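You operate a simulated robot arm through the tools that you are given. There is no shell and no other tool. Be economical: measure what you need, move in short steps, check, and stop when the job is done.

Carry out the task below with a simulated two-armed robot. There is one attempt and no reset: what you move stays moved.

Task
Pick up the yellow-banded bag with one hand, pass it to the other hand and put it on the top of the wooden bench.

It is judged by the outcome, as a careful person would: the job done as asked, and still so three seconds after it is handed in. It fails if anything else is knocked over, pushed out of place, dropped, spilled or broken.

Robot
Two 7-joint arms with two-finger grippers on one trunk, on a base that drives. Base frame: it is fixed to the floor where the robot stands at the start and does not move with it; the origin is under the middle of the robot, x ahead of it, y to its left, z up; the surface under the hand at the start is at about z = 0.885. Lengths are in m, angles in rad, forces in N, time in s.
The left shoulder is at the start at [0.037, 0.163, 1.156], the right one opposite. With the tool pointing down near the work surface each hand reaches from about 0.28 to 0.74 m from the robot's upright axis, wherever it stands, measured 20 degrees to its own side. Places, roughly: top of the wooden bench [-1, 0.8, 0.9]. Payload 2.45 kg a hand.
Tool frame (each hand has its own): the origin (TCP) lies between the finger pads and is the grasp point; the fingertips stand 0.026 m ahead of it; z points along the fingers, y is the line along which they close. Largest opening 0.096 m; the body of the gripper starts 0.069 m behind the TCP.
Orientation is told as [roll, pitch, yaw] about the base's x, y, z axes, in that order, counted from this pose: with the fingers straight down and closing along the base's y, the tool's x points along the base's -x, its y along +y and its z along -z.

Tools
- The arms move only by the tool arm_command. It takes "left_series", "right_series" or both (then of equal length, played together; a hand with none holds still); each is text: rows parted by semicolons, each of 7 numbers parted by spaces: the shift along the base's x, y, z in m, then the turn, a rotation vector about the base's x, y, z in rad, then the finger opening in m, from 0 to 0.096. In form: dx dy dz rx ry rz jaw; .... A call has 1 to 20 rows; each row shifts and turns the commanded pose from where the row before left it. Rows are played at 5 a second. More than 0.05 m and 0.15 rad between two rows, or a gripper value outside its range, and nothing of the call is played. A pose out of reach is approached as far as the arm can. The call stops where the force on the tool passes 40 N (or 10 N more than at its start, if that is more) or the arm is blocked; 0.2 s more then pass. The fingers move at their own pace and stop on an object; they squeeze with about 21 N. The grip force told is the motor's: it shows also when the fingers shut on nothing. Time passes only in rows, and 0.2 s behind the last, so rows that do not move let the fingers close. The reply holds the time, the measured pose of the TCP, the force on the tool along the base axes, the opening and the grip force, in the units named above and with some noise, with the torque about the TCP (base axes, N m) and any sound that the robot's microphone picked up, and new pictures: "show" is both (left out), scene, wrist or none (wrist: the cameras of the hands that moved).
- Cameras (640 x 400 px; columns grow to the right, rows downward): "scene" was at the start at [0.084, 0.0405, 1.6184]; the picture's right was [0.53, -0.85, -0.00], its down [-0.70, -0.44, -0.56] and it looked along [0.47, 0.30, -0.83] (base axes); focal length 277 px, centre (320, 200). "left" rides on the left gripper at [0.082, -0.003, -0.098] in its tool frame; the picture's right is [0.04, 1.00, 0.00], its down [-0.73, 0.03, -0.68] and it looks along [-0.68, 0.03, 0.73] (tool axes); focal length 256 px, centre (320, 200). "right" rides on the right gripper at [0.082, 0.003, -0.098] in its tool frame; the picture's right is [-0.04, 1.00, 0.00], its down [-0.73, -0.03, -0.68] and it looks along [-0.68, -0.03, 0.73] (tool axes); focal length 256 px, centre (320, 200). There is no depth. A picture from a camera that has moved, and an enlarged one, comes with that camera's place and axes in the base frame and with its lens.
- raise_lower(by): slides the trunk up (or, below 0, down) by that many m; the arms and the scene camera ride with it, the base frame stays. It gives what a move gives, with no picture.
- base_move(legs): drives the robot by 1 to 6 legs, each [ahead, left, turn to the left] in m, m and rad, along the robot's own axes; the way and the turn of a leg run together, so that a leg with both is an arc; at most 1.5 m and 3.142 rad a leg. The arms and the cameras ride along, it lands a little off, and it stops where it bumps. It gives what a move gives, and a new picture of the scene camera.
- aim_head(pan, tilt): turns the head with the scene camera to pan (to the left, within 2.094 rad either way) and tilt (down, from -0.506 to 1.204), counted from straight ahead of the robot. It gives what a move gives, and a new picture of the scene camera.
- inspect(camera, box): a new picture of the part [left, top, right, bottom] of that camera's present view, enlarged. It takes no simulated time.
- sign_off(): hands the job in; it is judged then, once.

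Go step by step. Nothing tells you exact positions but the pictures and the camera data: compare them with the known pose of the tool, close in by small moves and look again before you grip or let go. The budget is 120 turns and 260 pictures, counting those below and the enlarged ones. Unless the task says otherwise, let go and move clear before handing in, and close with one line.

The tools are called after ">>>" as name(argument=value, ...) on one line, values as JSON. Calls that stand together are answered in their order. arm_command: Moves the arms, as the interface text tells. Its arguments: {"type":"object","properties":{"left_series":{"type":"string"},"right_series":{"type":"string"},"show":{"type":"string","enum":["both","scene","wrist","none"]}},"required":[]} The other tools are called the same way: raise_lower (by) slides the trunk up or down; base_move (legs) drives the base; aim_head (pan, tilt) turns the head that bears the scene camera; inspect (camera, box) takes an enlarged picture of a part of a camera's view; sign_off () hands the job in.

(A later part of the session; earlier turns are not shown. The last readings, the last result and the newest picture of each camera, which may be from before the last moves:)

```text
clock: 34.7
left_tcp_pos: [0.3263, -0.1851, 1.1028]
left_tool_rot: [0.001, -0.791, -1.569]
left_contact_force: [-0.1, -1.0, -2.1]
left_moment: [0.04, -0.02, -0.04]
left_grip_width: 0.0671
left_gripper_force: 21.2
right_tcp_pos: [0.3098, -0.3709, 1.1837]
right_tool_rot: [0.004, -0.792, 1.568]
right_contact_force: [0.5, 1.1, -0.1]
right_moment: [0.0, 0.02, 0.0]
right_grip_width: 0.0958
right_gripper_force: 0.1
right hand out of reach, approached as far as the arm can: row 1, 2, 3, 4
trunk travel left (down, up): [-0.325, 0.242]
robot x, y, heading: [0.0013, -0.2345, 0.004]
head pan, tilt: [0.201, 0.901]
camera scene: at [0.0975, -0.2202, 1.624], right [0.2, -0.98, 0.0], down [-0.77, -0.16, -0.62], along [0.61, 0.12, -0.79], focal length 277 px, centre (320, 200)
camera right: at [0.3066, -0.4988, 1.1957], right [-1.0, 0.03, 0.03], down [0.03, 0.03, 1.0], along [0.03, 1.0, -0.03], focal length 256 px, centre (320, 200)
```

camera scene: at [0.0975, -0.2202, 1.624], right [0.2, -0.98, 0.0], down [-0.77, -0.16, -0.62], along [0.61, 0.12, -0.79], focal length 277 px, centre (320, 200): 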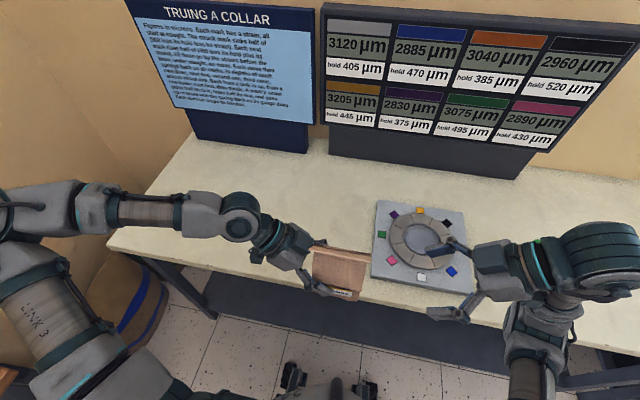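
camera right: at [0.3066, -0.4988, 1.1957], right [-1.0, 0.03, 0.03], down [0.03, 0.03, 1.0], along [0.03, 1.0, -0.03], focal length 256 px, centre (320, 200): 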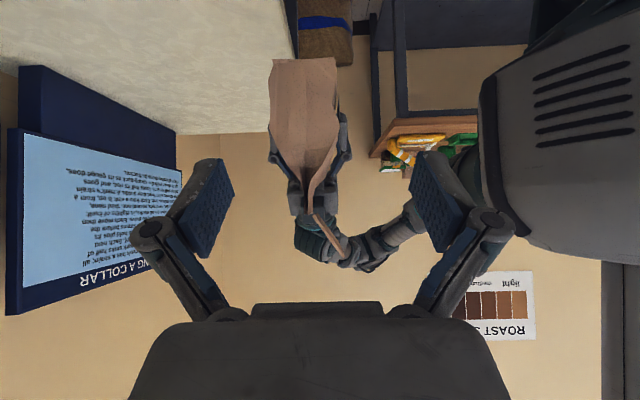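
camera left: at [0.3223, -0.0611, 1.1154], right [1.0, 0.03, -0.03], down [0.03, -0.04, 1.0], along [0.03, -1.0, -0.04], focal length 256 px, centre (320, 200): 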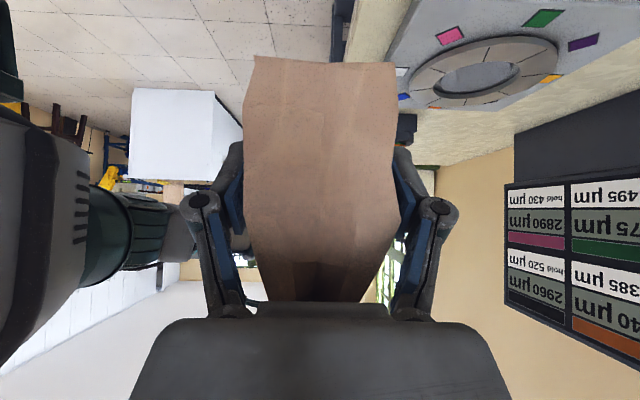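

The right arm slides along a joint limit here, while the left moves freely. So I'll hold the right hand still and bring the bag to it along the right tool axis, first to below-left of it.

>>> arm_command(left_series="-0.0165 -0.02 0.01 0 0 0 0.02;0 -0.02 0 0 0 0 0.02;0 0 0 0 0 0 0.02", right_series="0 0 0 0 0 0 0.096;0 0 0 0 0 0 0.096;0 0 0 0 0 0 0.096")

```text
clock: 35.5
left_tcp_pos: [0.3113, -0.2275, 1.113]
left_tool_rot: [0.001, -0.788, -1.569]
left_contact_force: [0.7, -0.6, -2.3]
left_moment: [0.06, 0.0, 0.0]
left_grip_width: 0.0673
left_gripper_force: 21.1
right_tcp_pos: [0.3088, -0.3723, 1.1836]
right_tool_rot: [0.002, -0.792, 1.567]
right_contact_force: [-0.3, -0.9, 0.2]
right_moment: [0.0, 0.02, 0.02]
right_grip_width: 0.0962
right_gripper_force: 0.1
trunk travel left (down, up): [-0.325, 0.242]
robot x, y, heading: [-0.002, -0.235, 0.002]
head pan, tilt: [0.201, 0.901]
camera scene: at [0.0969, -0.2228, 1.624], right [0.2, -0.98, 0.0], down [-0.77, -0.16, -0.62], along [0.61, 0.13, -0.79], focal length 277 px, centre (320, 200)
camera right: at [0.3059, -0.5008, 1.1953], right [-1.0, 0.03, 0.03], down [0.03, 0.03, 1.0], along [0.03, 1.0, -0.03], focal length 256 px, centre (320, 200)
camera left: at [0.3073, -0.1, 1.1246], right [1.0, 0.03, -0.03], down [0.03, -0.03, 1.0], along [0.03, -1.0, -0.04], focal length 256 px, centre (320, 200)
```

scene: 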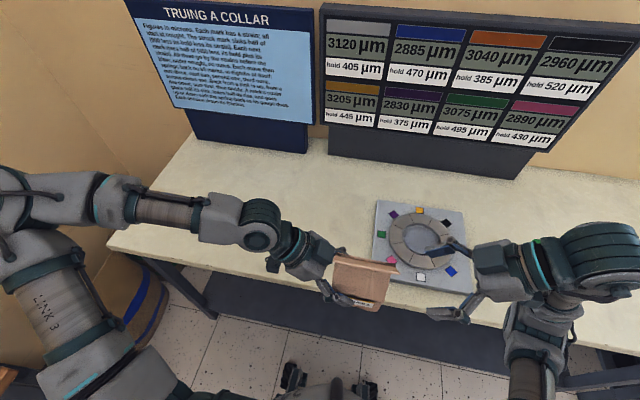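
right: 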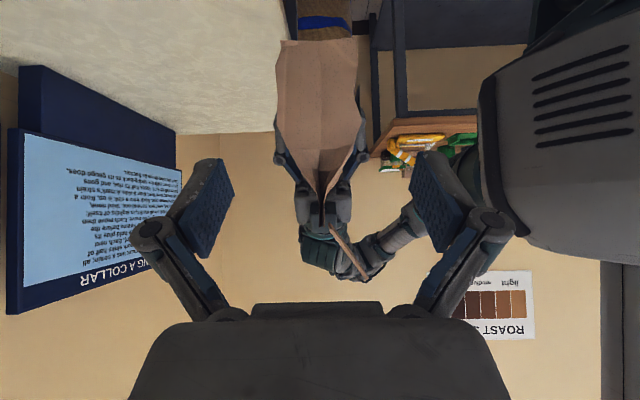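
left: 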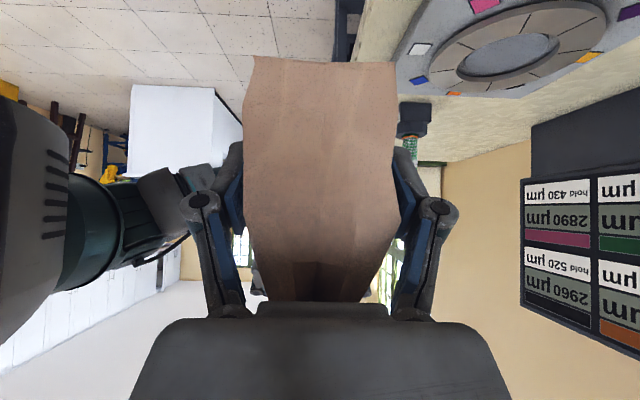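

Alignment in x is good (bag centred in the right camera). I'll advance the bag halfway along the diagonal, then look.

>>> arm_command(left_series="-0.002 -0.0175 0 0 0 0 0.02;0 -0.02 0.02 0 0 0 0.02;0 -0.02 0.02 0 0 0 0.02;0 0 0 0 0 0 0.02", right_series="0 0 0 0 0 0 0.096;0 0 0 0 0 0 0.096;0 0 0 0 0 0 0.096;0 0 0 0 0 0 0.096")

```text
clock: 36.5
left_tcp_pos: [0.3081, -0.2833, 1.1526]
left_tool_rot: [-0.001, -0.792, -1.57]
left_contact_force: [-1.2, -0.6, -2.7]
left_moment: [0.04, -0.01, 0.0]
left_grip_width: 0.067
left_gripper_force: 21.1
right_tcp_pos: [0.3098, -0.3719, 1.1842]
right_tool_rot: [0.002, -0.791, 1.567]
right_contact_force: [-0.9, -0.4, -1.0]
right_moment: [0.03, 0.01, 0.01]
right_grip_width: 0.0961
right_gripper_force: 0.1
trunk travel left (down, up): [-0.325, 0.242]
robot x, y, heading: [-0.0034, -0.239, -0.003]
head pan, tilt: [0.201, 0.901]
camera scene: at [0.0973, -0.2232, 1.624], right [0.2, -0.98, 0.0], down [-0.77, -0.16, -0.62], along [0.61, 0.13, -0.79], focal length 277 px, centre (320, 200)
camera right: at [0.3063, -0.5007, 1.1952], right [-1.0, 0.03, 0.03], down [0.03, 0.03, 1.0], along [0.03, 1.0, -0.03], focal length 256 px, centre (320, 200)
camera left: at [0.304, -0.1576, 1.1652], right [1.0, 0.03, -0.03], down [0.03, -0.03, 1.0], along [0.03, -1.0, -0.04], focal length 256 px, centre (320, 200)
```

scene: 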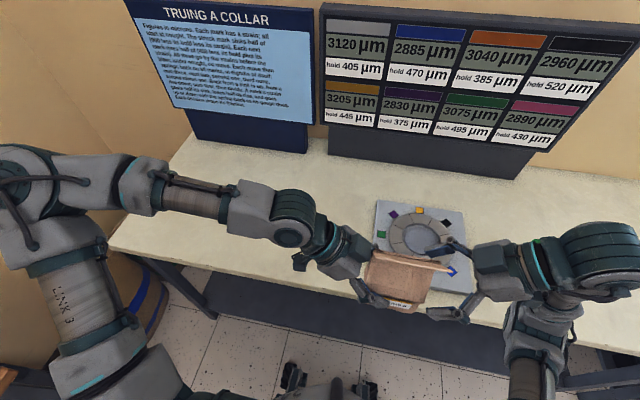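
right: 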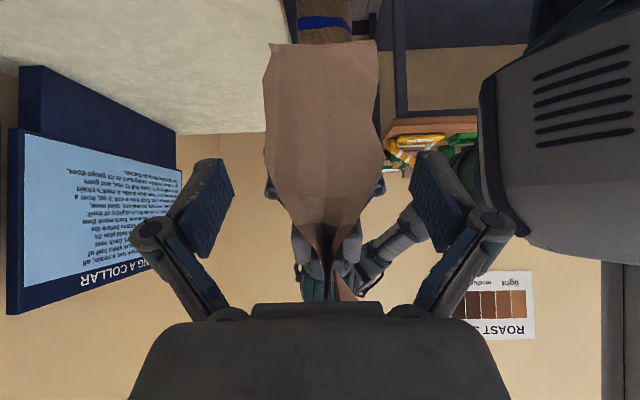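
left: 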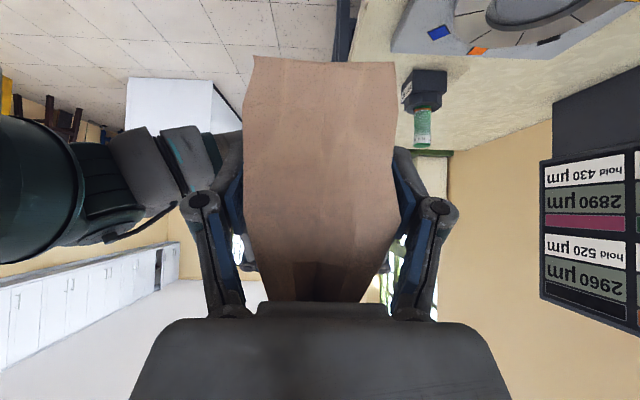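

Still well centred. I'll do the last diagonal so the right TCP sits 0.052 m from the left one and slightly lower, then check before closing.

>>> arm_command(left_series="0.001 -0.0185 0.02 0 0 0 0.02;0 -0.0185 0.0195 0 0 0 0.02;0 0 0 0 0 0 0.02", right_series="0 0 0 0 0 0 0.096;0 0 0 0 0 0 0.096;0 0 0 0 0 0 0.096")

>>> inspect(camera="scene", box=[320, 200, 520, 330])

```text
clock: 37.3
left_tcp_pos: [0.3105, -0.3028, 1.1728]
left_tool_rot: [0.002, -0.787, -1.57]
left_contact_force: [0.0, 0.2, -2.2]
left_moment: [0.03, -0.01, 0.01]
left_grip_width: 0.0671
left_gripper_force: 20.7
left hand out of reach, approached as far as the arm can: row 2
right_tcp_pos: [0.3085, -0.3724, 1.1842]
right_tool_rot: [0.002, -0.793, 1.57]
right_contact_force: [-0.3, -0.1, -0.5]
right_moment: [0.01, 0.0, 0.04]
right_grip_width: 0.0959
right_gripper_force: 0.2
trunk travel left (down, up): [-0.325, 0.242]
robot x, y, heading: [-0.0004, -0.2342, 0.005]
head pan, tilt: [0.201, 0.901]
camera scene: at [0.0964, -0.2232, 1.6241], right [0.2, -0.98, 0.0], down [-0.77, -0.16, -0.62], along [0.61, 0.13, -0.79], focal length 277 px, centre (320, 200)
camera right: at [0.3055, -0.5012, 1.1955], right [-1.0, 0.03, 0.03], down [0.03, 0.03, 1.0], along [0.03, 1.0, -0.03], focal length 256 px, centre (320, 200)
camera left: at [0.3056, -0.1765, 1.1845], right [1.0, 0.03, -0.03], down [0.03, -0.03, 1.0], along [0.03, -1.0, -0.04], focal length 256 px, centre (320, 200)
```

scene: 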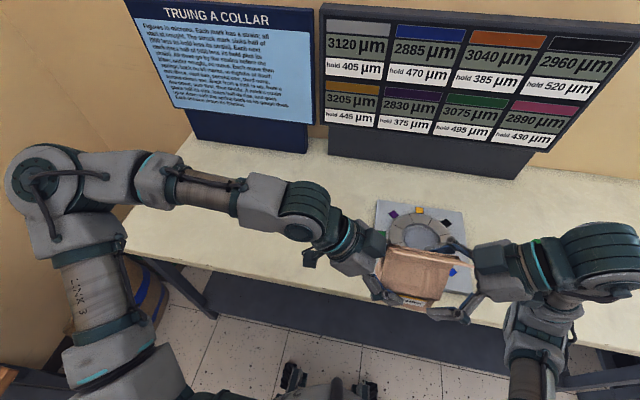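
right: 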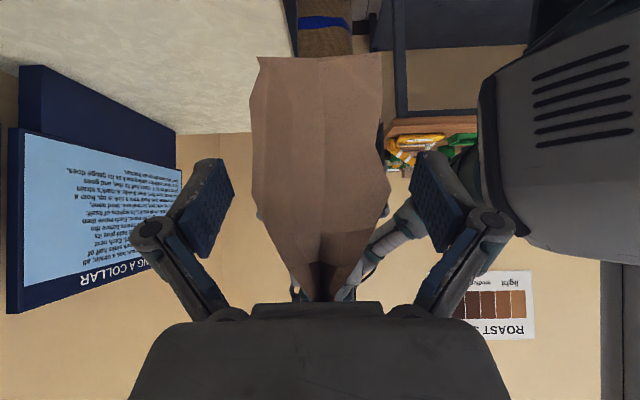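
left: 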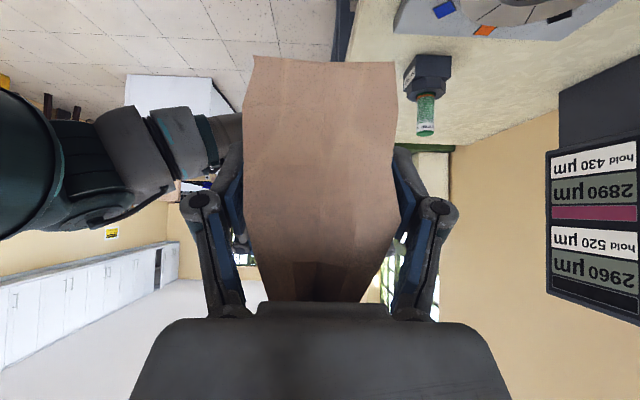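

```text
3.08 times, centred on (420, 265) of scene
camera zoom: at [0.0964, -0.2232, 1.6241], right [0.2, -0.98, 0.0], down [-0.77, -0.16, -0.62], along [0.61, 0.13, -0.79], focal length 853 px, centre (12, 0)
```

zoom: 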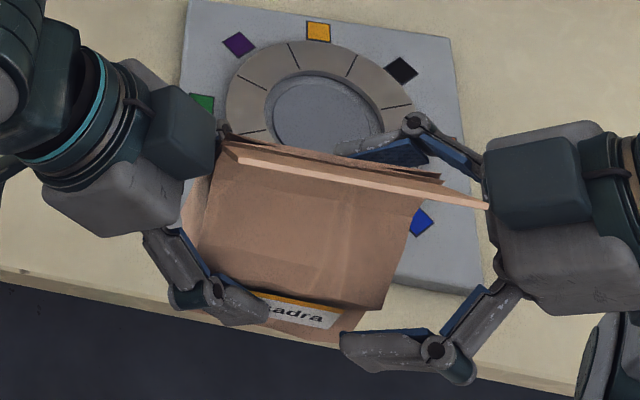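

The left arm hit its limit 18 mm short; no contact. I'll have the right hand come in the remaining bit along its own axis, with x eased back slightly.

>>> arm_command(right_series="-0.003 0.006 -0.006 0 0 0 0.096;-0.002 0.006 -0.006 0 0 0 0.096;-0.001 0.006 -0.006 0 0 0 0.096", left_series="-0.003 0 0 0 0 0 0.02;-0.003 0 0 0 0 0 0.02;-0.002 0 0 0 0 0 0.02")

```text
clock: 38.1
left_tcp_pos: [0.3022, -0.303, 1.1712]
left_tool_rot: [-0.002, -0.789, -1.569]
left_contact_force: [-0.2, 11.1, -8.5]
left_moment: [-0.36, 0.05, 0.03]
left_grip_width: 0.0672
left_gripper_force: 21.4
right_tcp_pos: [0.3038, -0.3539, 1.1654]
right_tool_rot: [0.001, -0.795, 1.569]
right_contact_force: [-0.3, -9.3, 5.8]
right_moment: [0.78, -0.04, 0.03]
right_grip_width: 0.096
right_gripper_force: 0.2
trunk travel left (down, up): [-0.325, 0.242]
robot x, y, heading: [-0.0015, -0.2415, -0.001]
head pan, tilt: [0.201, 0.901]
camera scene: at [0.0974, -0.2219, 1.624], right [0.2, -0.98, 0.0], down [-0.77, -0.16, -0.62], along [0.61, 0.12, -0.79], focal length 277 px, centre (320, 200)
camera right: at [0.3001, -0.4812, 1.1775], right [-1.0, 0.03, 0.03], down [0.03, 0.03, 1.0], along [0.03, 1.0, -0.03], focal length 256 px, centre (320, 200)
camera left: at [0.2984, -0.1747, 1.1847], right [1.0, 0.03, -0.03], down [0.03, -0.04, 1.0], along [0.03, -1.0, -0.04], focal length 256 px, centre (320, 200)
```

scene: 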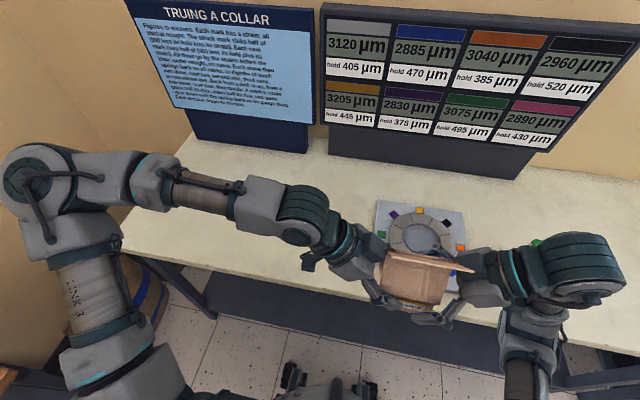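
right: 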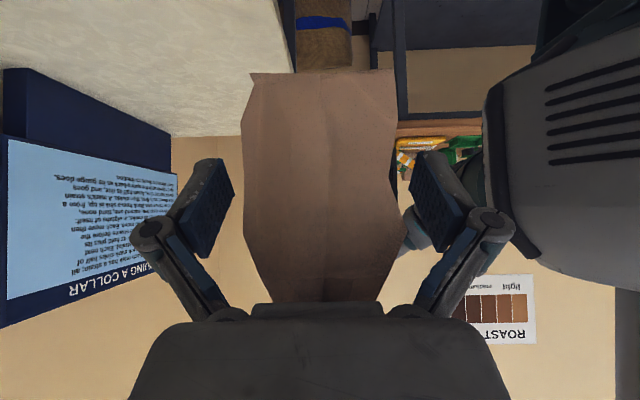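
left: 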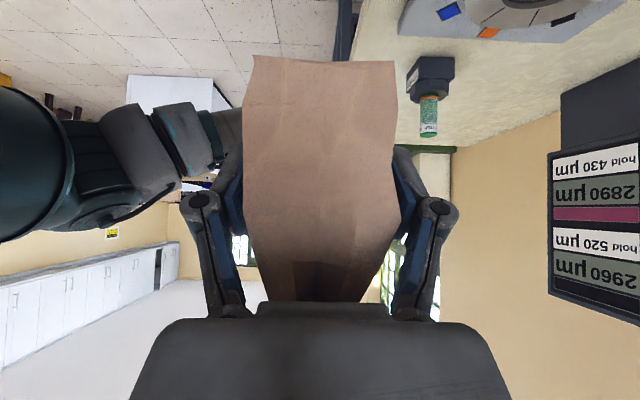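

There is about 10 N of contact between the two hands or the bag. I'll look closer to see where they touch before doing anything.

>>> inspect(camera="scene", box=[340, 220, 520, 340])

>>> inspect(camera="right", box=[130, 40, 520, 400])

```text
3.33 times, centred on (430, 280) of scene
camera zoom: at [0.0974, -0.2219, 1.624], right [0.2, -0.98, 0.0], down [-0.77, -0.16, -0.62], along [0.61, 0.12, -0.79], focal length 924 px, centre (-47, -67)
```

zoom: 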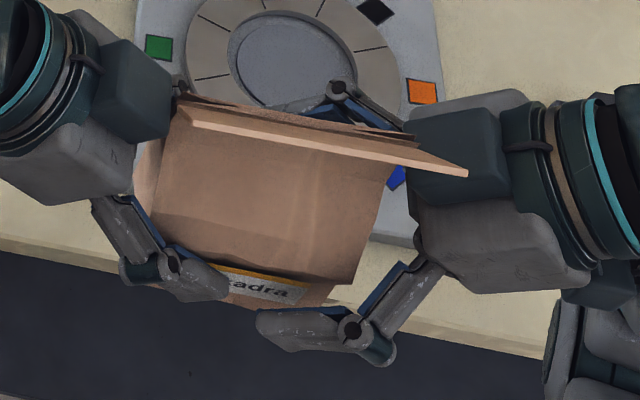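

```text
1.11 times, centred on (325, 220) of right
camera zoom: at [0.3001, -0.4812, 1.1775], right [-1.0, 0.03, 0.03], down [0.03, 0.03, 1.0], along [0.03, 1.0, -0.03], focal length 284 px, centre (314, 178)
```

zoom: 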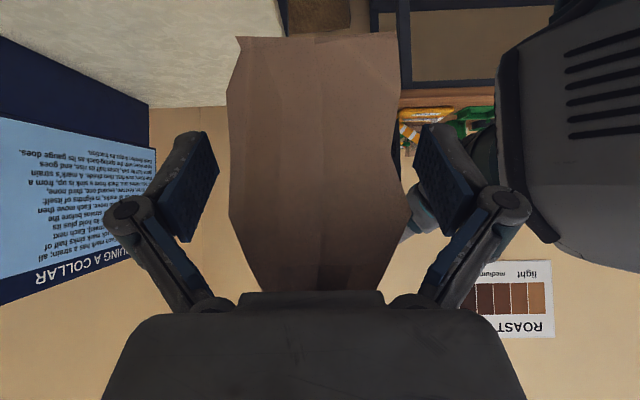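

The right palm block just touches the end of the bag's top fold, and the depth already equals the left hand's grasp. I'll back off 3 mm along the axis and close the right fingers in steps.

>>> arm_command(right_series="0 -0.0025 0.0025 0 0 0 0.096;0 0 0 0 0 0 0.085;0 0 0 0 0 0 0.075;0 0 0 0 0 0 0.065;0 0 0 0 0 0 0.05;0 0 0 0 0 0 0.03;0 0 0 0 0 0 0.02")

```text
clock: 39.7
left_tcp_pos: [0.3028, -0.3027, 1.1737]
left_tool_rot: [0.0, -0.788, -1.568]
left_contact_force: [16.5, 5.7, -6.5]
left_moment: [0.25, -0.33, 0.3]
left_grip_width: 0.0668
left_gripper_force: 21.1
right_tcp_pos: [0.302, -0.3553, 1.1689]
right_tool_rot: [-0.001, -0.791, 1.572]
right_contact_force: [-15.4, -5.1, 6.2]
right_moment: [0.04, 0.26, 0.55]
right_grip_width: 0.068
right_gripper_force: 20.8
trunk travel left (down, up): [-0.325, 0.242]
robot x, y, heading: [-0.0015, -0.2348, -0.0]
head pan, tilt: [0.201, 0.901]
camera scene: at [0.0971, -0.2222, 1.624], right [0.2, -0.98, 0.0], down [-0.77, -0.16, -0.62], along [0.61, 0.12, -0.79], focal length 277 px, centre (320, 200)
camera right: at [0.2999, -0.484, 1.1796], right [-1.0, 0.03, 0.03], down [0.03, 0.03, 1.0], along [0.03, 1.0, -0.03], focal length 256 px, centre (320, 200)
```

scene: 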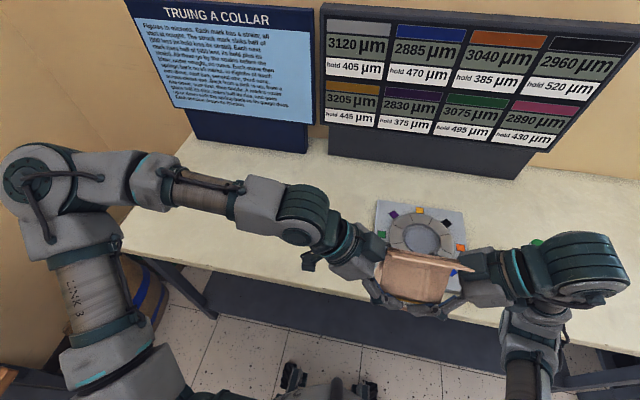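
right: 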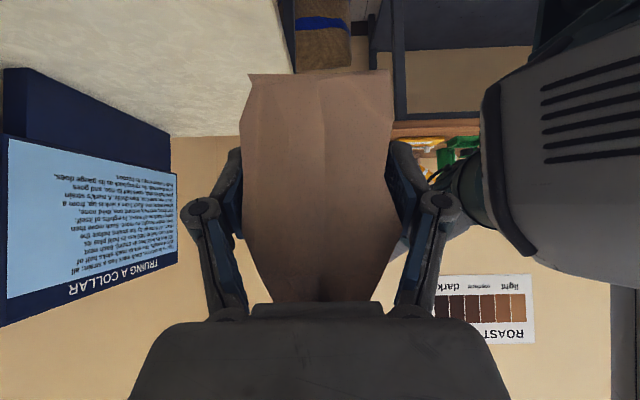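

The right hand has it (0.068 m, 21 N), with some sideways strain between the hands. I'll relieve that first, then release the left.

>>> arm_command(right_series="-0.002 0 0 0 0 0 0.02;0 0 0 0 0 0 0.02", show="none")

```text
clock: 40.3
left_tcp_pos: [0.302, -0.3028, 1.1729]
left_tool_rot: [0.0, -0.789, -1.569]
left_contact_force: [7.2, 3.7, -4.6]
left_moment: [0.18, -0.2, 0.06]
left_grip_width: 0.0669
left_gripper_force: 21.6
right_tcp_pos: [0.3009, -0.3569, 1.1682]
right_tool_rot: [0.002, -0.793, 1.57]
right_contact_force: [-7.1, -3.0, 2.1]
right_moment: [0.03, 0.16, 0.3]
right_grip_width: 0.0679
right_gripper_force: 21.1
trunk travel left (down, up): [-0.325, 0.242]
robot x, y, heading: [0.0029, -0.2356, 0.003]
head pan, tilt: [0.201, 0.901]
```

The strain has halved. One more small relief, then I'll open the left hand.

>>> arm_command(right_series="-0.0015 0 0 0 0 0 0.02;0 0 0 0 0 0 0.02;0 0 0 0 0 0 0.02;0 0 0 0 0 0 0.02;0 0 0 0 0 0 0.02;0 0 0 0 0 0 0.02", left_series="0 0 0 0 0 0 0.02;0 0 0 0 0 0 0.068;0 0 0 0 0 0 0.075;0 0 0 0 0 0 0.085;0 0 0 0 0 0 0.096;0 0 0 0 0 0 0.096")

```text
clock: 41.7
left_tcp_pos: [0.3027, -0.3026, 1.1739]
left_tool_rot: [-0.002, -0.79, -1.569]
left_contact_force: [-0.6, 0.4, -0.6]
left_moment: [0.0, 0.02, 0.0]
left_grip_width: 0.0958
left_gripper_force: 0.1
right_tcp_pos: [0.2988, -0.3573, 1.1686]
right_tool_rot: [0.002, -0.792, 1.571]
right_contact_force: [-0.7, 0.1, 0.3]
right_moment: [-0.06, -0.01, 0.01]
right_grip_width: 0.068
right_gripper_force: 20.6
trunk travel left (down, up): [-0.325, 0.242]
robot x, y, heading: [-0.0041, -0.2373, 0.006]
head pan, tilt: [0.201, 0.901]
camera scene: at [0.0971, -0.2222, 1.624], right [0.2, -0.98, 0.0], down [-0.77, -0.16, -0.62], along [0.61, 0.12, -0.79], focal length 277 px, centre (320, 200)
camera right: at [0.2962, -0.4845, 1.1794], right [-1.0, 0.03, 0.03], down [0.03, 0.03, 1.0], along [0.03, 1.0, -0.03], focal length 256 px, centre (320, 200)
camera left: at [0.2983, -0.1755, 1.1855], right [1.0, 0.03, -0.03], down [0.03, -0.03, 1.0], along [0.03, -1.0, -0.04], focal length 256 px, centre (320, 200)
```

scene: 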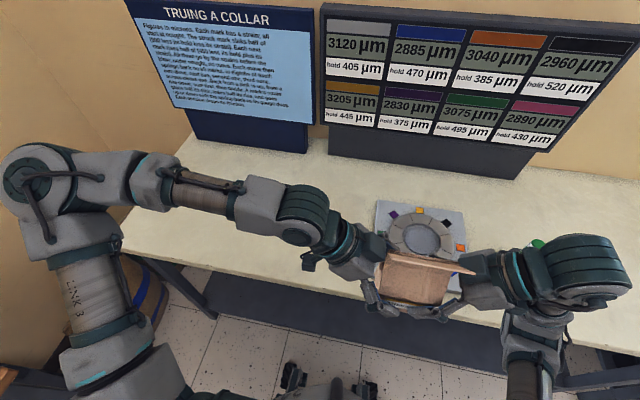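
right: 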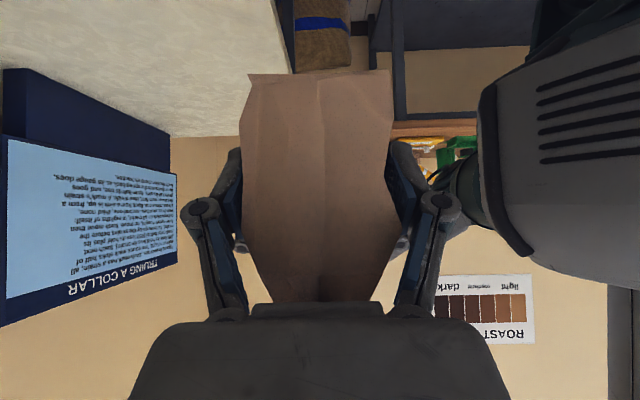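
left: 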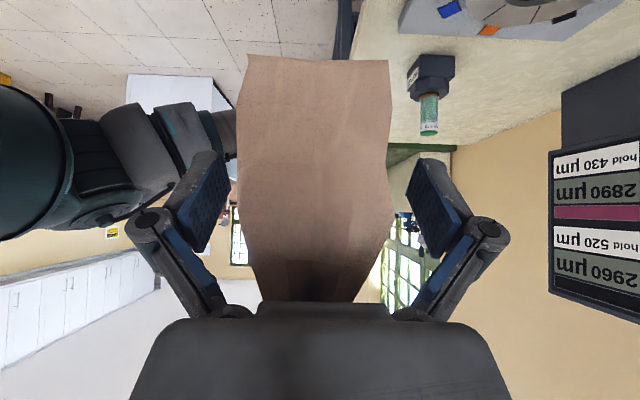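

The left hand is open and the right still grips. I'll retract the left straight back along its axis and check that the bag stays with the right.

>>> arm_command(left_series="0 0.01 0.01 0 0 0 0.096;0 0.02 0.02 0 0 0 0.096;0 0.03 0.03 0 0 0 0.096;0 0.035 0.03 0 0 0 0.096;0 0.04 0.01 0 0 0 0.096")

```text
clock: 42.9
left_tcp_pos: [0.2997, -0.1624, 1.2726]
left_tool_rot: [-0.001, -0.792, -1.57]
left_contact_force: [0.0, -0.5, 0.2]
left_moment: [0.01, 0.01, -0.02]
left_grip_width: 0.0957
left_gripper_force: 0.1
right_tcp_pos: [0.2984, -0.3535, 1.1684]
right_tool_rot: [0.001, -0.789, 1.57]
right_contact_force: [0.8, 0.0, 0.3]
right_moment: [-0.11, 0.01, 0.0]
right_grip_width: 0.0678
right_gripper_force: 20.8
trunk travel left (down, up): [-0.325, 0.242]
robot x, y, heading: [0.0025, -0.2356, 0.001]
head pan, tilt: [0.201, 0.901]
camera scene: at [0.0956, -0.2181, 1.6241], right [0.2, -0.98, 0.0], down [-0.77, -0.16, -0.62], along [0.61, 0.12, -0.79], focal length 277 px, centre (320, 200)
camera left: at [0.2964, -0.0365, 1.2852], right [1.0, 0.03, -0.03], down [0.03, -0.03, 1.0], along [0.03, -1.0, -0.03], focal length 256 px, centre (320, 200)
```

scene: 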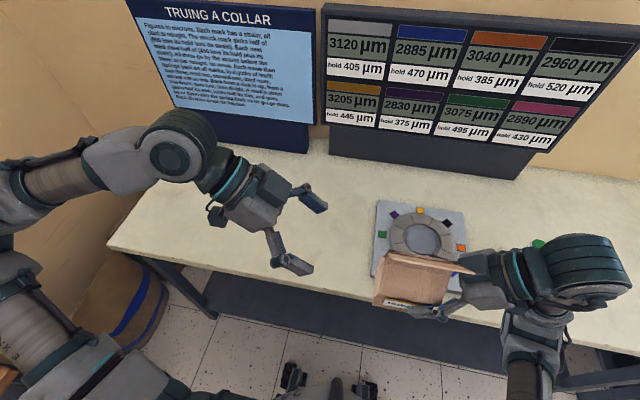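
left: 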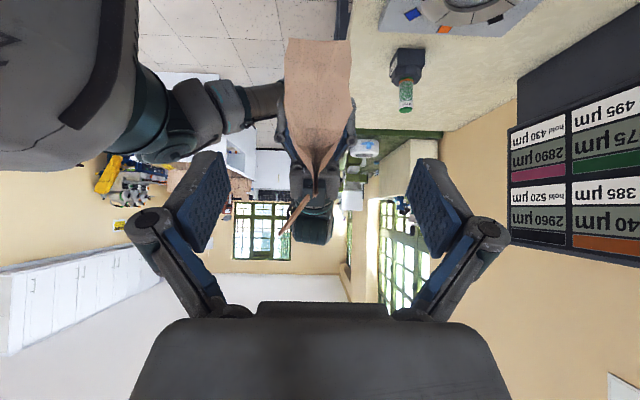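

The handover is done. Now I'll rotate the right hand so that it points away from the robot, tilted 45°, and tuck the left hand away.

>>> arm_command(right_series="0 0 0 0 0 -0.1428 0.02;0 0 0 0 0 -0.1428 0.02;0 0 0 0 0 -0.1428 0.02;0 0 0 0 0 -0.1428 0.02;0 0 0 0 0 -0.1428 0.02;0 0 0 0 0 -0.1428 0.02;0 0 0 0 0 -0.1428 0.02;0 0 0 0 0 -0.1428 0.02;0 0 0 0 0 -0.1428 0.02;0 0 0 0 0 -0.1428 0.02;0 0 0 0 0 -0.1428 0.02;0 0 0 0 0 0 0.02;0 0 0 0 0 0 0.02;0 0 0 0 0 0 0.02;0 0 0 0 0 0 0.02;0 0 0 0 0 0 0.02;0 0 0 0 0 0 0.02", left_series="0 0.03 0 0.131 0 0 0.096;0 0.03 0 0.131 0 0 0.096;0 0.03 0 0.131 0 0 0.096;0 0.03 0 0.131 0 0 0.096;0 0.03 0 0.131 0 0 0.096;0 0.03 0 0.131 0 0 0.096;0 0 0 0 0 0.1428 0.096;0 0 0 0 0 0.1428 0.096;0 0 0 0 0 0.1428 0.096;0 0 0 0 0 0.1428 0.096;0 0 0 0 0 0.1428 0.096;0 0 0 0 0 0.1428 0.096;0 0 0 0 0 0.1428 0.096;0 0 0 0 0 0.1428 0.096;0 0 0 0 0 0.1428 0.096;0 0 0 0 0 0.1428 0.096;0 0 0 0 0 0.1428 0.096")

```text
clock: 46.5
left_tcp_pos: [0.3016, 0.0133, 1.2728]
left_tool_rot: [0.002, -0.003, 0.003]
left_contact_force: [0.5, 0.0, 0.8]
left_moment: [0.02, 0.02, 0.0]
left_grip_width: 0.0958
left_gripper_force: 0.1
right_tcp_pos: [0.3374, -0.3532, 1.2049]
right_tool_rot: [-0.002, -0.79, 0.002]
right_contact_force: [-0.1, -0.7, -2.1]
right_moment: [-0.04, 0.1, 0.01]
right_grip_width: 0.0678
right_gripper_force: 21.7
right hand out of reach, approached as far as the arm can: row 3, 4, 5, 6, 7, 8
trunk travel left (down, up): [-0.325, 0.242]
robot x, y, heading: [0.0004, -0.2407, 0.003]
head pan, tilt: [0.201, 0.901]
camera scene: at [0.0956, -0.2207, 1.6241], right [0.2, -0.98, 0.0], down [-0.77, -0.16, -0.62], along [0.61, 0.12, -0.79], focal length 277 px, centre (320, 200)
camera right: at [0.2102, -0.3519, 1.2164], right [0.03, 1.0, 0.03], down [0.03, -0.03, 1.0], along [1.0, -0.03, -0.03], focal length 256 px, centre (320, 200)
camera left: at [0.2193, 0.01, 1.3725], right [-0.04, 1.0, 0.0], down [0.73, 0.03, 0.68], along [0.68, 0.03, -0.73], focal length 256 px, centre (320, 200)
```

scene: 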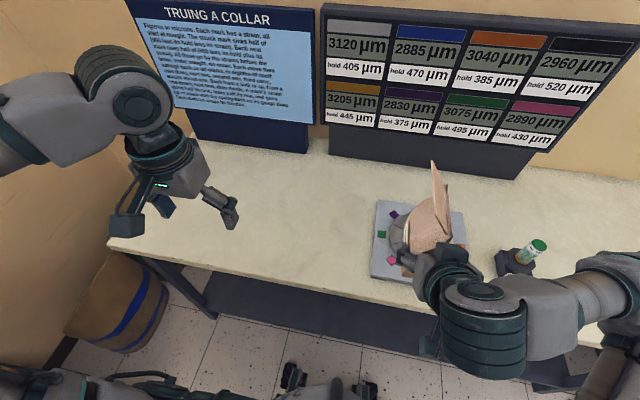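
right: 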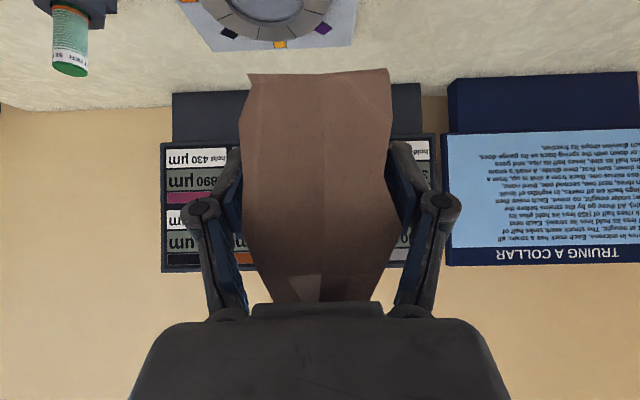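
left: 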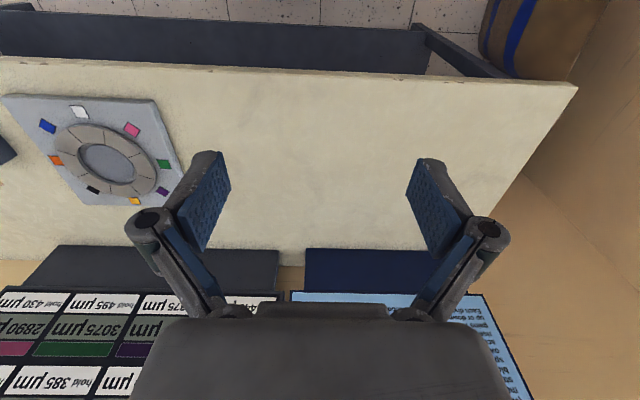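

The bag hangs upright in the right hand. I'll back off, turn left to face the bench and shift along it, keeping well clear for now.

>>> base_move(legs=[[-0.5, 0, 0], [0, 0, 1.5708], [0, 0.57, 0]])

>>> aim_head(pan=-0.15, tilt=0.65)

```text
clock: 56.1
left_tcp_pos: [-1.3107, 0.0695, 1.2761]
left_tool_rot: [0.013, 0.0, 1.563]
left_contact_force: [-0.7, -0.5, -0.1]
left_moment: [0.0, 0.0, 0.02]
left_grip_width: 0.096
left_gripper_force: 0.0
right_tcp_pos: [-0.9438, 0.1023, 1.2038]
right_tool_rot: [0.012, -0.79, 1.555]
right_contact_force: [0.6, 0.7, -1.1]
right_moment: [-0.08, 0.0, 0.0]
right_grip_width: 0.0677
right_gripper_force: 21.3
trunk travel left (down, up): [-0.325, 0.242]
robot x, y, heading: [-1.0771, -0.2357, 1.567]
head pan, tilt: [0.201, 0.901]
camera scene: at [-1.068, -0.139, 1.6241], right [0.98, 0.19, -0.01], down [0.14, -0.77, -0.62], along [-0.13, 0.61, -0.78], focal length 277 px, centre (320, 200)
```

scene: 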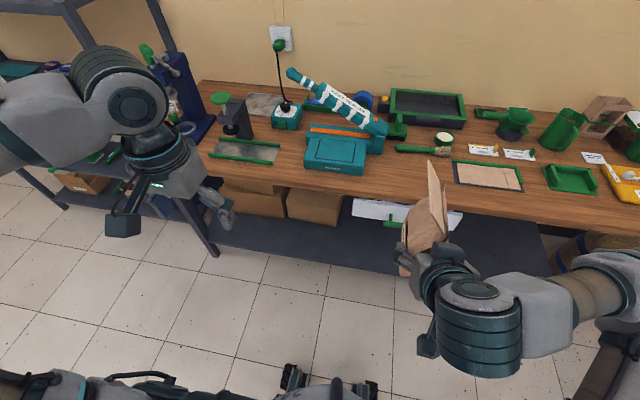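

```text
clock: 57.0
left_tcp_pos: [-1.3098, 0.0664, 1.2776]
left_tool_rot: [0.013, -0.007, 1.562]
left_contact_force: [0.9, -0.6, -0.2]
left_moment: [0.01, 0.07, 0.02]
left_grip_width: 0.0959
left_gripper_force: 0.0
right_tcp_pos: [-0.9408, 0.1004, 1.2034]
right_tool_rot: [0.009, -0.794, 1.553]
right_contact_force: [0.8, 0.6, -2.8]
right_moment: [-0.09, 0.06, 0.05]
right_grip_width: 0.0676
right_gripper_force: 21.1
trunk travel left (down, up): [-0.325, 0.242]
robot x, y, heading: [-1.0723, -0.2338, 1.565]
head pan, tilt: [-0.15, 0.649]
camera scene: at [-1.0359, -0.1277, 1.6442], right [0.99, -0.15, -0.01], down [-0.1, -0.6, -0.79], along [0.12, 0.78, -0.61], focal length 277 px, centre (320, 200)
```

scene: 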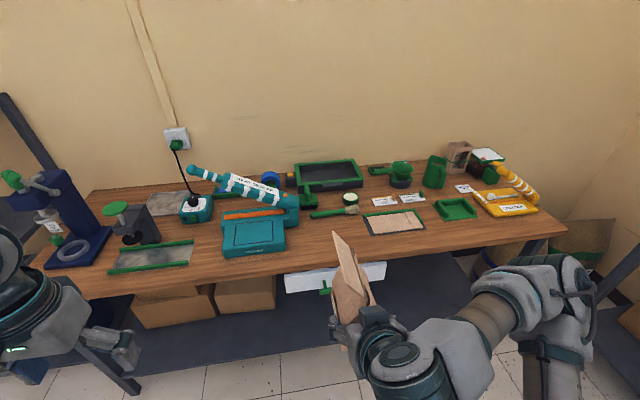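

The free patch between the teal box, the mat and the brush spans about x -1.04…-0.75, y 0.48…0.70. I'll place the bag at about (-0.89, 0.60). I'll drive forward 0.25 m with both hands still in front of or above the bench, then look.

>>> base_move(legs=[[0.25, -0.03, 0]])

```text
clock: 58.8
left_tcp_pos: [-1.2762, 0.3163, 1.2782]
left_tool_rot: [0.014, -0.005, 1.561]
left_contact_force: [-0.3, -0.6, 0.0]
left_moment: [-0.04, 0.0, 0.05]
left_grip_width: 0.096
left_gripper_force: 0.0
right_tcp_pos: [-0.9068, 0.3487, 1.2038]
right_tool_rot: [0.012, -0.793, 1.55]
right_contact_force: [0.3, -0.2, -2.1]
right_moment: [-0.11, 0.02, 0.04]
right_grip_width: 0.0679
right_gripper_force: 20.9
trunk travel left (down, up): [-0.325, 0.242]
robot x, y, heading: [-1.0418, 0.0148, 1.563]
head pan, tilt: [-0.15, 0.649]
camera scene: at [-0.9994, 0.1194, 1.6443], right [0.99, -0.16, -0.02], down [-0.11, -0.6, -0.79], along [0.12, 0.79, -0.61], focal length 277 px, centre (320, 200)
```

scene: 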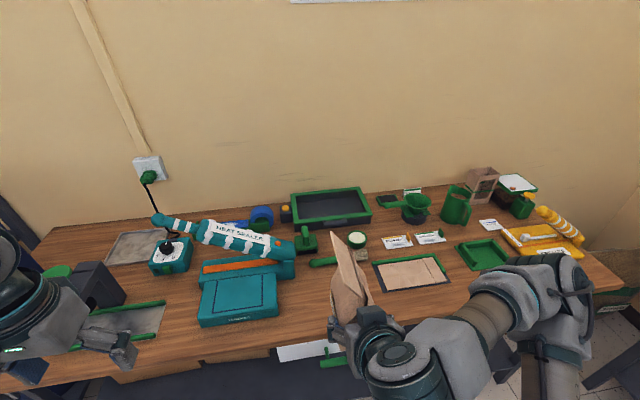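

Everything is clear. I'll extend the right hand over the free patch, lowering to about 0.13 m above the bench.

>>> arm_command(right_series="0.002 0.037 -0.02 0 0 0 0.02;0.002 0.037 -0.02 0 0 0 0.02;0.002 0.037 -0.02 0 0 0 0.02;0.002 0.037 -0.02 0 0 0 0.02;0.002 0.037 -0.02 0 0 0 0.02;0.002 0.037 -0.02 0 0 0 0.02;0 0 0 0 0 0 0.02")

>>> aim_head(pan=-0.2, tilt=0.85)

```text
clock: 60.4
left_tcp_pos: [-1.279, 0.3144, 1.2759]
left_tool_rot: [0.011, -0.007, 1.56]
left_contact_force: [-1.0, -0.4, 0.0]
left_moment: [0.05, -0.01, -0.01]
left_grip_width: 0.0958
left_gripper_force: 0.0
right_tcp_pos: [-0.8976, 0.5697, 1.0853]
right_tool_rot: [0.003, -0.795, 1.553]
right_contact_force: [0.7, -0.1, -2.1]
right_moment: [-0.06, 0.04, 0.07]
right_grip_width: 0.0676
right_gripper_force: 21.1
trunk travel left (down, up): [-0.325, 0.242]
robot x, y, heading: [-1.0332, 0.0129, 1.558]
head pan, tilt: [-0.15, 0.649]
camera scene: at [-1.011, 0.1216, 1.6445], right [0.99, -0.16, -0.01], down [-0.1, -0.6, -0.79], along [0.12, 0.78, -0.61], focal length 277 px, centre (320, 200)
camera right: at [-0.903, 0.442, 1.0954], right [-1.0, 0.04, 0.03], down [0.03, 0.03, 1.0], along [0.04, 1.0, -0.03], focal length 256 px, centre (320, 200)
```

scene: 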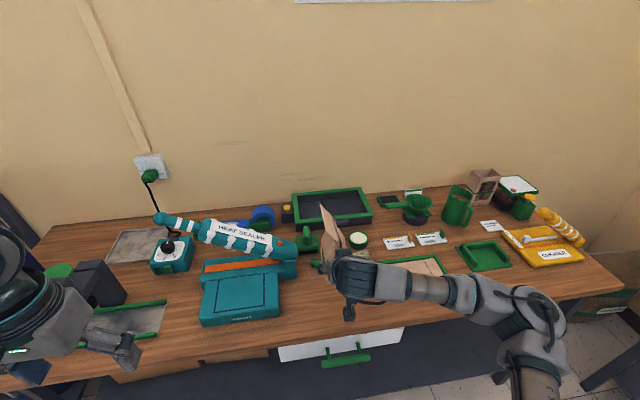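
right: 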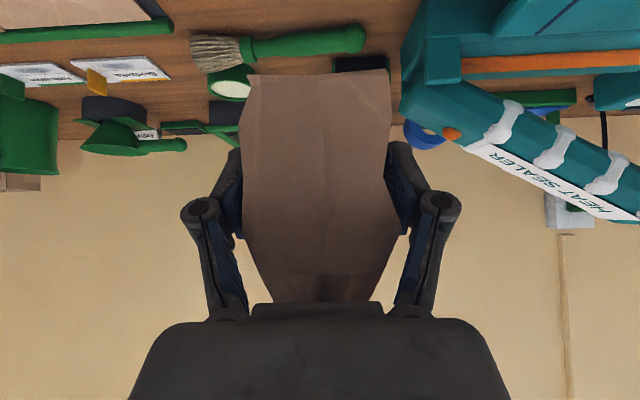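

```text
clock: 61.1
left_tcp_pos: [-1.3014, 0.3145, 1.2721]
left_tool_rot: [-0.007, -0.004, 1.561]
left_contact_force: [0.6, -0.7, 0.7]
left_moment: [0.02, 0.02, 0.0]
left_grip_width: 0.0961
left_gripper_force: 0.1
right_tcp_pos: [-0.9194, 0.5699, 1.0864]
right_tool_rot: [-0.016, -0.793, 1.571]
right_contact_force: [-0.3, 0.2, -2.4]
right_moment: [-0.09, -0.04, 0.01]
right_grip_width: 0.0677
right_gripper_force: 21.0
trunk travel left (down, up): [-0.325, 0.242]
robot x, y, heading: [-1.0396, 0.0143, 1.564]
head pan, tilt: [-0.201, 0.85]
camera scene: at [-1.0402, 0.113, 1.6281], right [0.98, -0.21, 0.01], down [-0.15, -0.74, -0.66], along [0.14, 0.64, -0.75], focal length 277 px, centre (320, 200)
```

scene: 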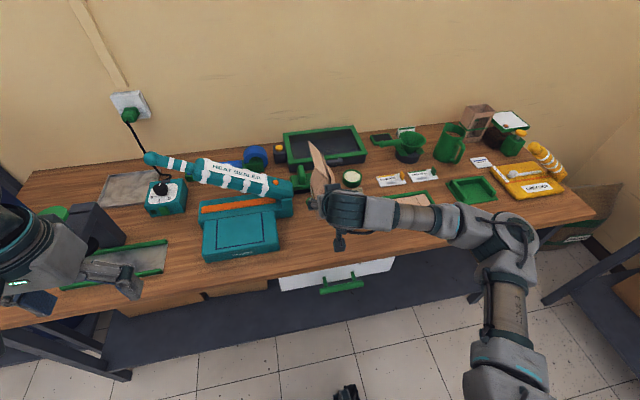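

The bag is over the patch. I'll shift 2 cm right and lower to about 2 cm above the expected contact height.

>>> arm_command(right_series="0.01 0 -0.03 0 0 0 0.02;0.01 0 -0.03 0 0 0 0.02;0 0 -0.03 0 0 0 0.02;0 0 -0.02 0 0 0 0.02;0 0 0 0 0 0 0.02")

>>> inspect(camera="scene", box=[220, 120, 420, 280])

```text
clock: 62.3
left_tcp_pos: [-1.2791, 0.3151, 1.2763]
left_tool_rot: [0.01, -0.006, 1.559]
left_contact_force: [0.9, 0.4, 0.5]
left_moment: [0.02, 0.1, 0.0]
left_grip_width: 0.0957
left_gripper_force: 0.0
right_tcp_pos: [-0.88, 0.569, 0.9732]
right_tool_rot: [0.006, -0.793, 1.555]
right_contact_force: [1.4, -0.3, -2.2]
right_moment: [-0.05, 0.02, 0.04]
right_grip_width: 0.0678
right_gripper_force: 21.0
trunk travel left (down, up): [-0.325, 0.242]
robot x, y, heading: [-1.0369, 0.015, 1.569]
head pan, tilt: [-0.201, 0.85]
camera scene: at [-1.0006, 0.1129, 1.6276], right [0.98, -0.21, -0.01], down [-0.16, -0.74, -0.66], along [0.13, 0.64, -0.76], focal length 277 px, centre (320, 200)
camera right: at [-0.8849, 0.4417, 0.9855], right [-1.0, 0.04, 0.03], down [0.03, 0.03, 1.0], along [0.04, 1.0, -0.03], focal length 256 px, centre (320, 200)
```

scene: 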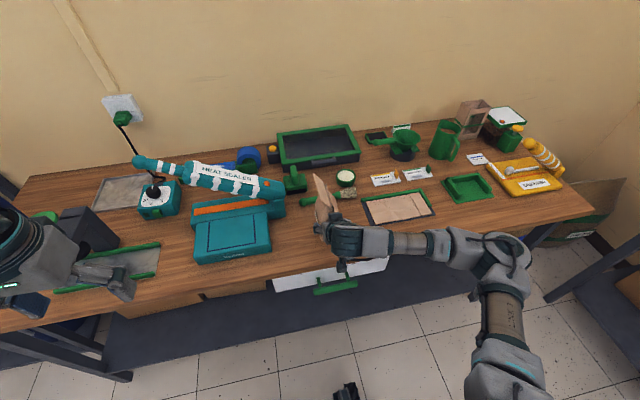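
right: 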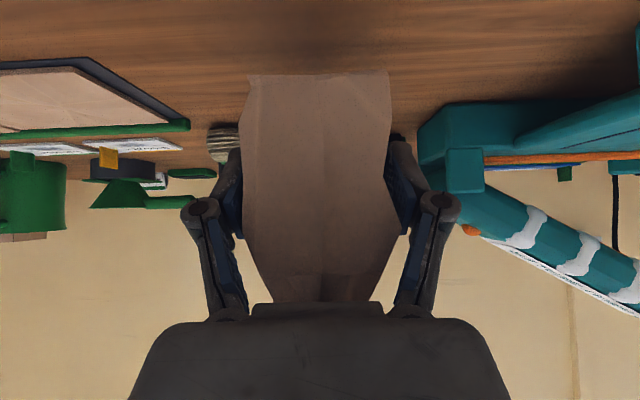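

```text
2.50 times, centred on (320, 200) of scene
camera zoom: at [-1.0006, 0.1129, 1.6276], right [0.98, -0.21, -0.01], down [-0.16, -0.74, -0.66], along [0.13, 0.64, -0.76], focal length 693 px, centre (320, 200)
```

zoom: 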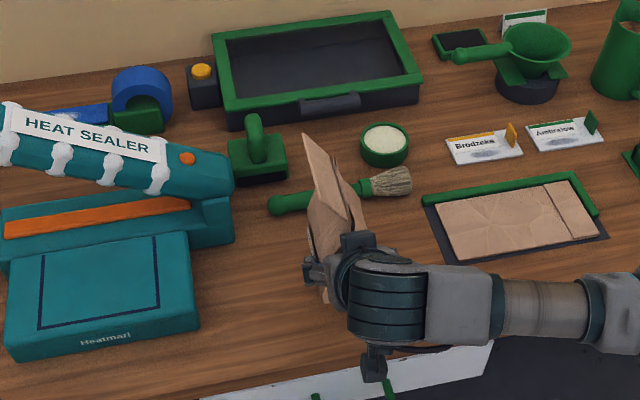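

The brush and boxes are clear of the bag's footprint, and its base is at about z=0.926. I'll lower in small steps until the force shows contact.

>>> arm_command(right_series="0 0 -0.01 0 0 0 0.02;0 0 -0.006 0 0 0 0.02;0 0 -0.004 0 0 0 0.02;0 0 0 0 0 0 0.02", show="wrist")

```text
clock: 63.3
left_tcp_pos: [-1.286, 0.3148, 1.2746]
left_tool_rot: [0.004, -0.006, 1.562]
left_contact_force: [-0.1, 0.7, 0.4]
left_moment: [0.01, 0.0, 0.02]
left_grip_width: 0.096
left_gripper_force: 0.0
right_tcp_pos: [-0.8864, 0.5709, 0.9554]
right_tool_rot: [0.001, -0.791, 1.559]
right_contact_force: [-0.6, 0.7, -2.2]
right_moment: [-0.08, 0.02, 0.01]
right_grip_width: 0.0675
right_gripper_force: 20.4
trunk travel left (down, up): [-0.325, 0.242]
robot x, y, heading: [-1.0422, 0.0108, 1.563]
head pan, tilt: [-0.201, 0.85]
camera right: at [-0.8911, 0.4422, 0.9661], right [-1.0, 0.04, 0.03], down [0.03, 0.03, 1.0], along [0.04, 1.0, -0.03], focal length 256 px, centre (320, 200)
```

right: 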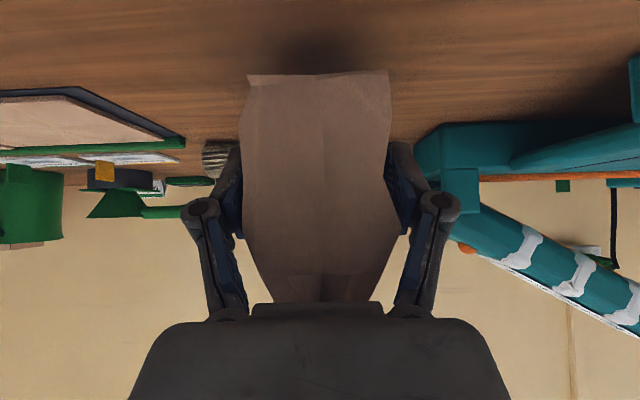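

No contact yet, and the shadow is closing in. I'll keep going in small steps.

>>> arm_command(right_series="0 0 -0.004 0 0 0 0.02;0 0 -0.003 0 0 0 0.02;0 0 -0.003 0 0 0 0.02;0 0 0 0 0 0 0.02", show="wrist")

```text
clock: 64.3
left_tcp_pos: [-1.2957, 0.3148, 1.273]
left_tool_rot: [-0.002, -0.005, 1.56]
left_contact_force: [0.4, 0.0, -0.6]
left_moment: [0.01, -0.01, 0.0]
left_grip_width: 0.0963
left_gripper_force: 0.0
right_tcp_pos: [-0.8936, 0.5707, 0.9463]
right_tool_rot: [-0.011, -0.792, 1.564]
right_contact_force: [0.8, -0.3, -1.7]
right_moment: [-0.03, -0.01, -0.02]
right_grip_width: 0.0675
right_gripper_force: 21.0
trunk travel left (down, up): [-0.325, 0.242]
robot x, y, heading: [-1.0389, 0.0174, 1.564]
head pan, tilt: [-0.201, 0.85]
camera right: at [-0.8986, 0.4423, 0.9572], right [-1.0, 0.04, 0.02], down [0.02, 0.03, 1.0], along [0.04, 1.0, -0.03], focal length 256 px, centre (320, 200)
```

right: 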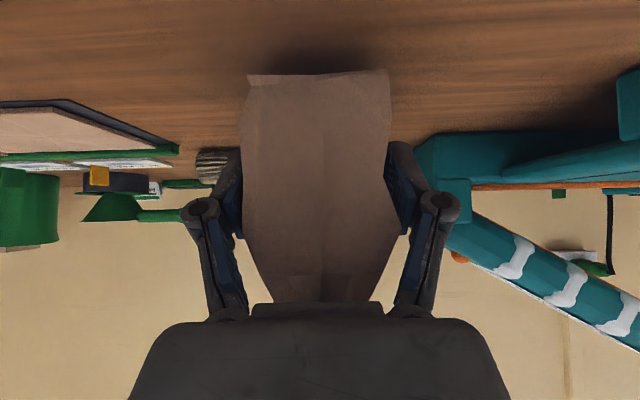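

Still hanging, with the base a few mm up. Continuing.

>>> arm_command(right_series="0 0 -0.003 0 0 0 0.02;0 0 -0.003 0 0 0 0.02;0 0 -0.003 0 0 0 0.02;0 0 0 0 0 0 0.02", show="wrist")

```text
clock: 65.3
left_tcp_pos: [-1.3034, 0.3152, 1.2729]
left_tool_rot: [-0.006, -0.005, 1.558]
left_contact_force: [-0.1, 0.1, 0.6]
left_moment: [0.0, -0.03, -0.02]
left_grip_width: 0.0958
left_gripper_force: 0.0
right_tcp_pos: [-0.9003, 0.5701, 0.9372]
right_tool_rot: [-0.015, -0.791, 1.572]
right_contact_force: [-0.3, -0.1, -2.0]
right_moment: [-0.05, 0.0, -0.03]
right_grip_width: 0.0679
right_gripper_force: 20.9
trunk travel left (down, up): [-0.325, 0.242]
robot x, y, heading: [-1.0421, 0.0144, 1.566]
head pan, tilt: [-0.201, 0.85]
camera right: at [-0.9045, 0.442, 0.9487], right [-1.0, 0.04, 0.02], down [0.02, 0.03, 1.0], along [0.04, 1.0, -0.03], focal length 256 px, centre (320, 200)
```

right: 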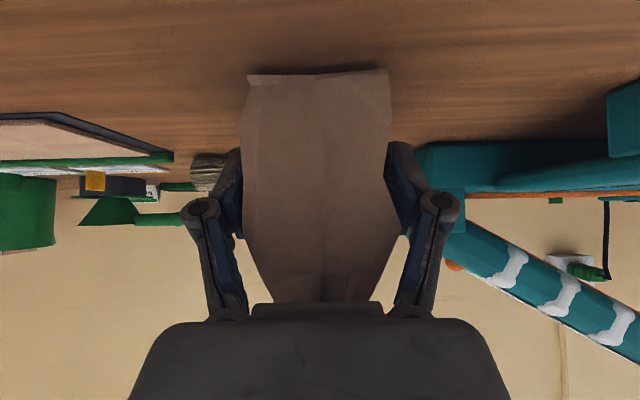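

The robot sways slowly after the drive (about ±1 cm). I'll hold still for a few seconds to let it settle before touching down.

>>> arm_command(right_series="0 0 0 0 0 0 0.02;0 0 0 0 0 0 0.02;0 0 0 0 0 0 0.02;0 0 0 0 0 0 0.02;0 0 0 0 0 0 0.02;0 0 0 0 0 0 0.02;0 0 0 0 0 0 0.02;0 0 0 0 0 0 0.02;0 0 0 0 0 0 0.02;0 0 0 0 0 0 0.02", show="none")

>>> arm_command(right_series="0 0 0 0 0 0 0.02;0 0 0 0 0 0 0.02;0 0 0 0 0 0 0.02;0 0 0 0 0 0 0.02;0 0 0 0 0 0 0.02;0 0 0 0 0 0 0.02;0 0 0 0 0 0 0.02", show="none")

```text
clock: 67.5
left_tcp_pos: [-1.298, 0.3158, 1.274]
left_tool_rot: [-0.003, -0.005, 1.56]
left_contact_force: [-0.4, 0.0, 0.7]
left_moment: [0.01, 0.0, -0.05]
left_grip_width: 0.0961
left_gripper_force: 0.1
right_tcp_pos: [-0.8949, 0.5703, 0.9369]
right_tool_rot: [-0.01, -0.792, 1.568]
right_contact_force: [-0.1, -0.5, -1.5]
right_moment: [-0.06, -0.02, 0.01]
right_grip_width: 0.0678
right_gripper_force: 20.5
trunk travel left (down, up): [-0.325, 0.242]
robot x, y, heading: [-1.0399, 0.0135, 1.565]
head pan, tilt: [-0.201, 0.85]
```

```text
clock: 69.1
left_tcp_pos: [-1.2988, 0.3154, 1.2726]
left_tool_rot: [-0.004, -0.004, 1.56]
left_contact_force: [0.0, 0.8, -0.8]
left_moment: [0.0, -0.03, 0.03]
left_grip_width: 0.0961
left_gripper_force: 0.0
right_tcp_pos: [-0.8961, 0.5702, 0.9379]
right_tool_rot: [-0.012, -0.793, 1.567]
right_contact_force: [0.0, 0.4, -1.9]
right_moment: [-0.08, 0.02, -0.01]
right_grip_width: 0.0678
right_gripper_force: 20.6
trunk travel left (down, up): [-0.325, 0.242]
robot x, y, heading: [-1.0435, 0.0177, 1.565]
head pan, tilt: [-0.201, 0.85]
```

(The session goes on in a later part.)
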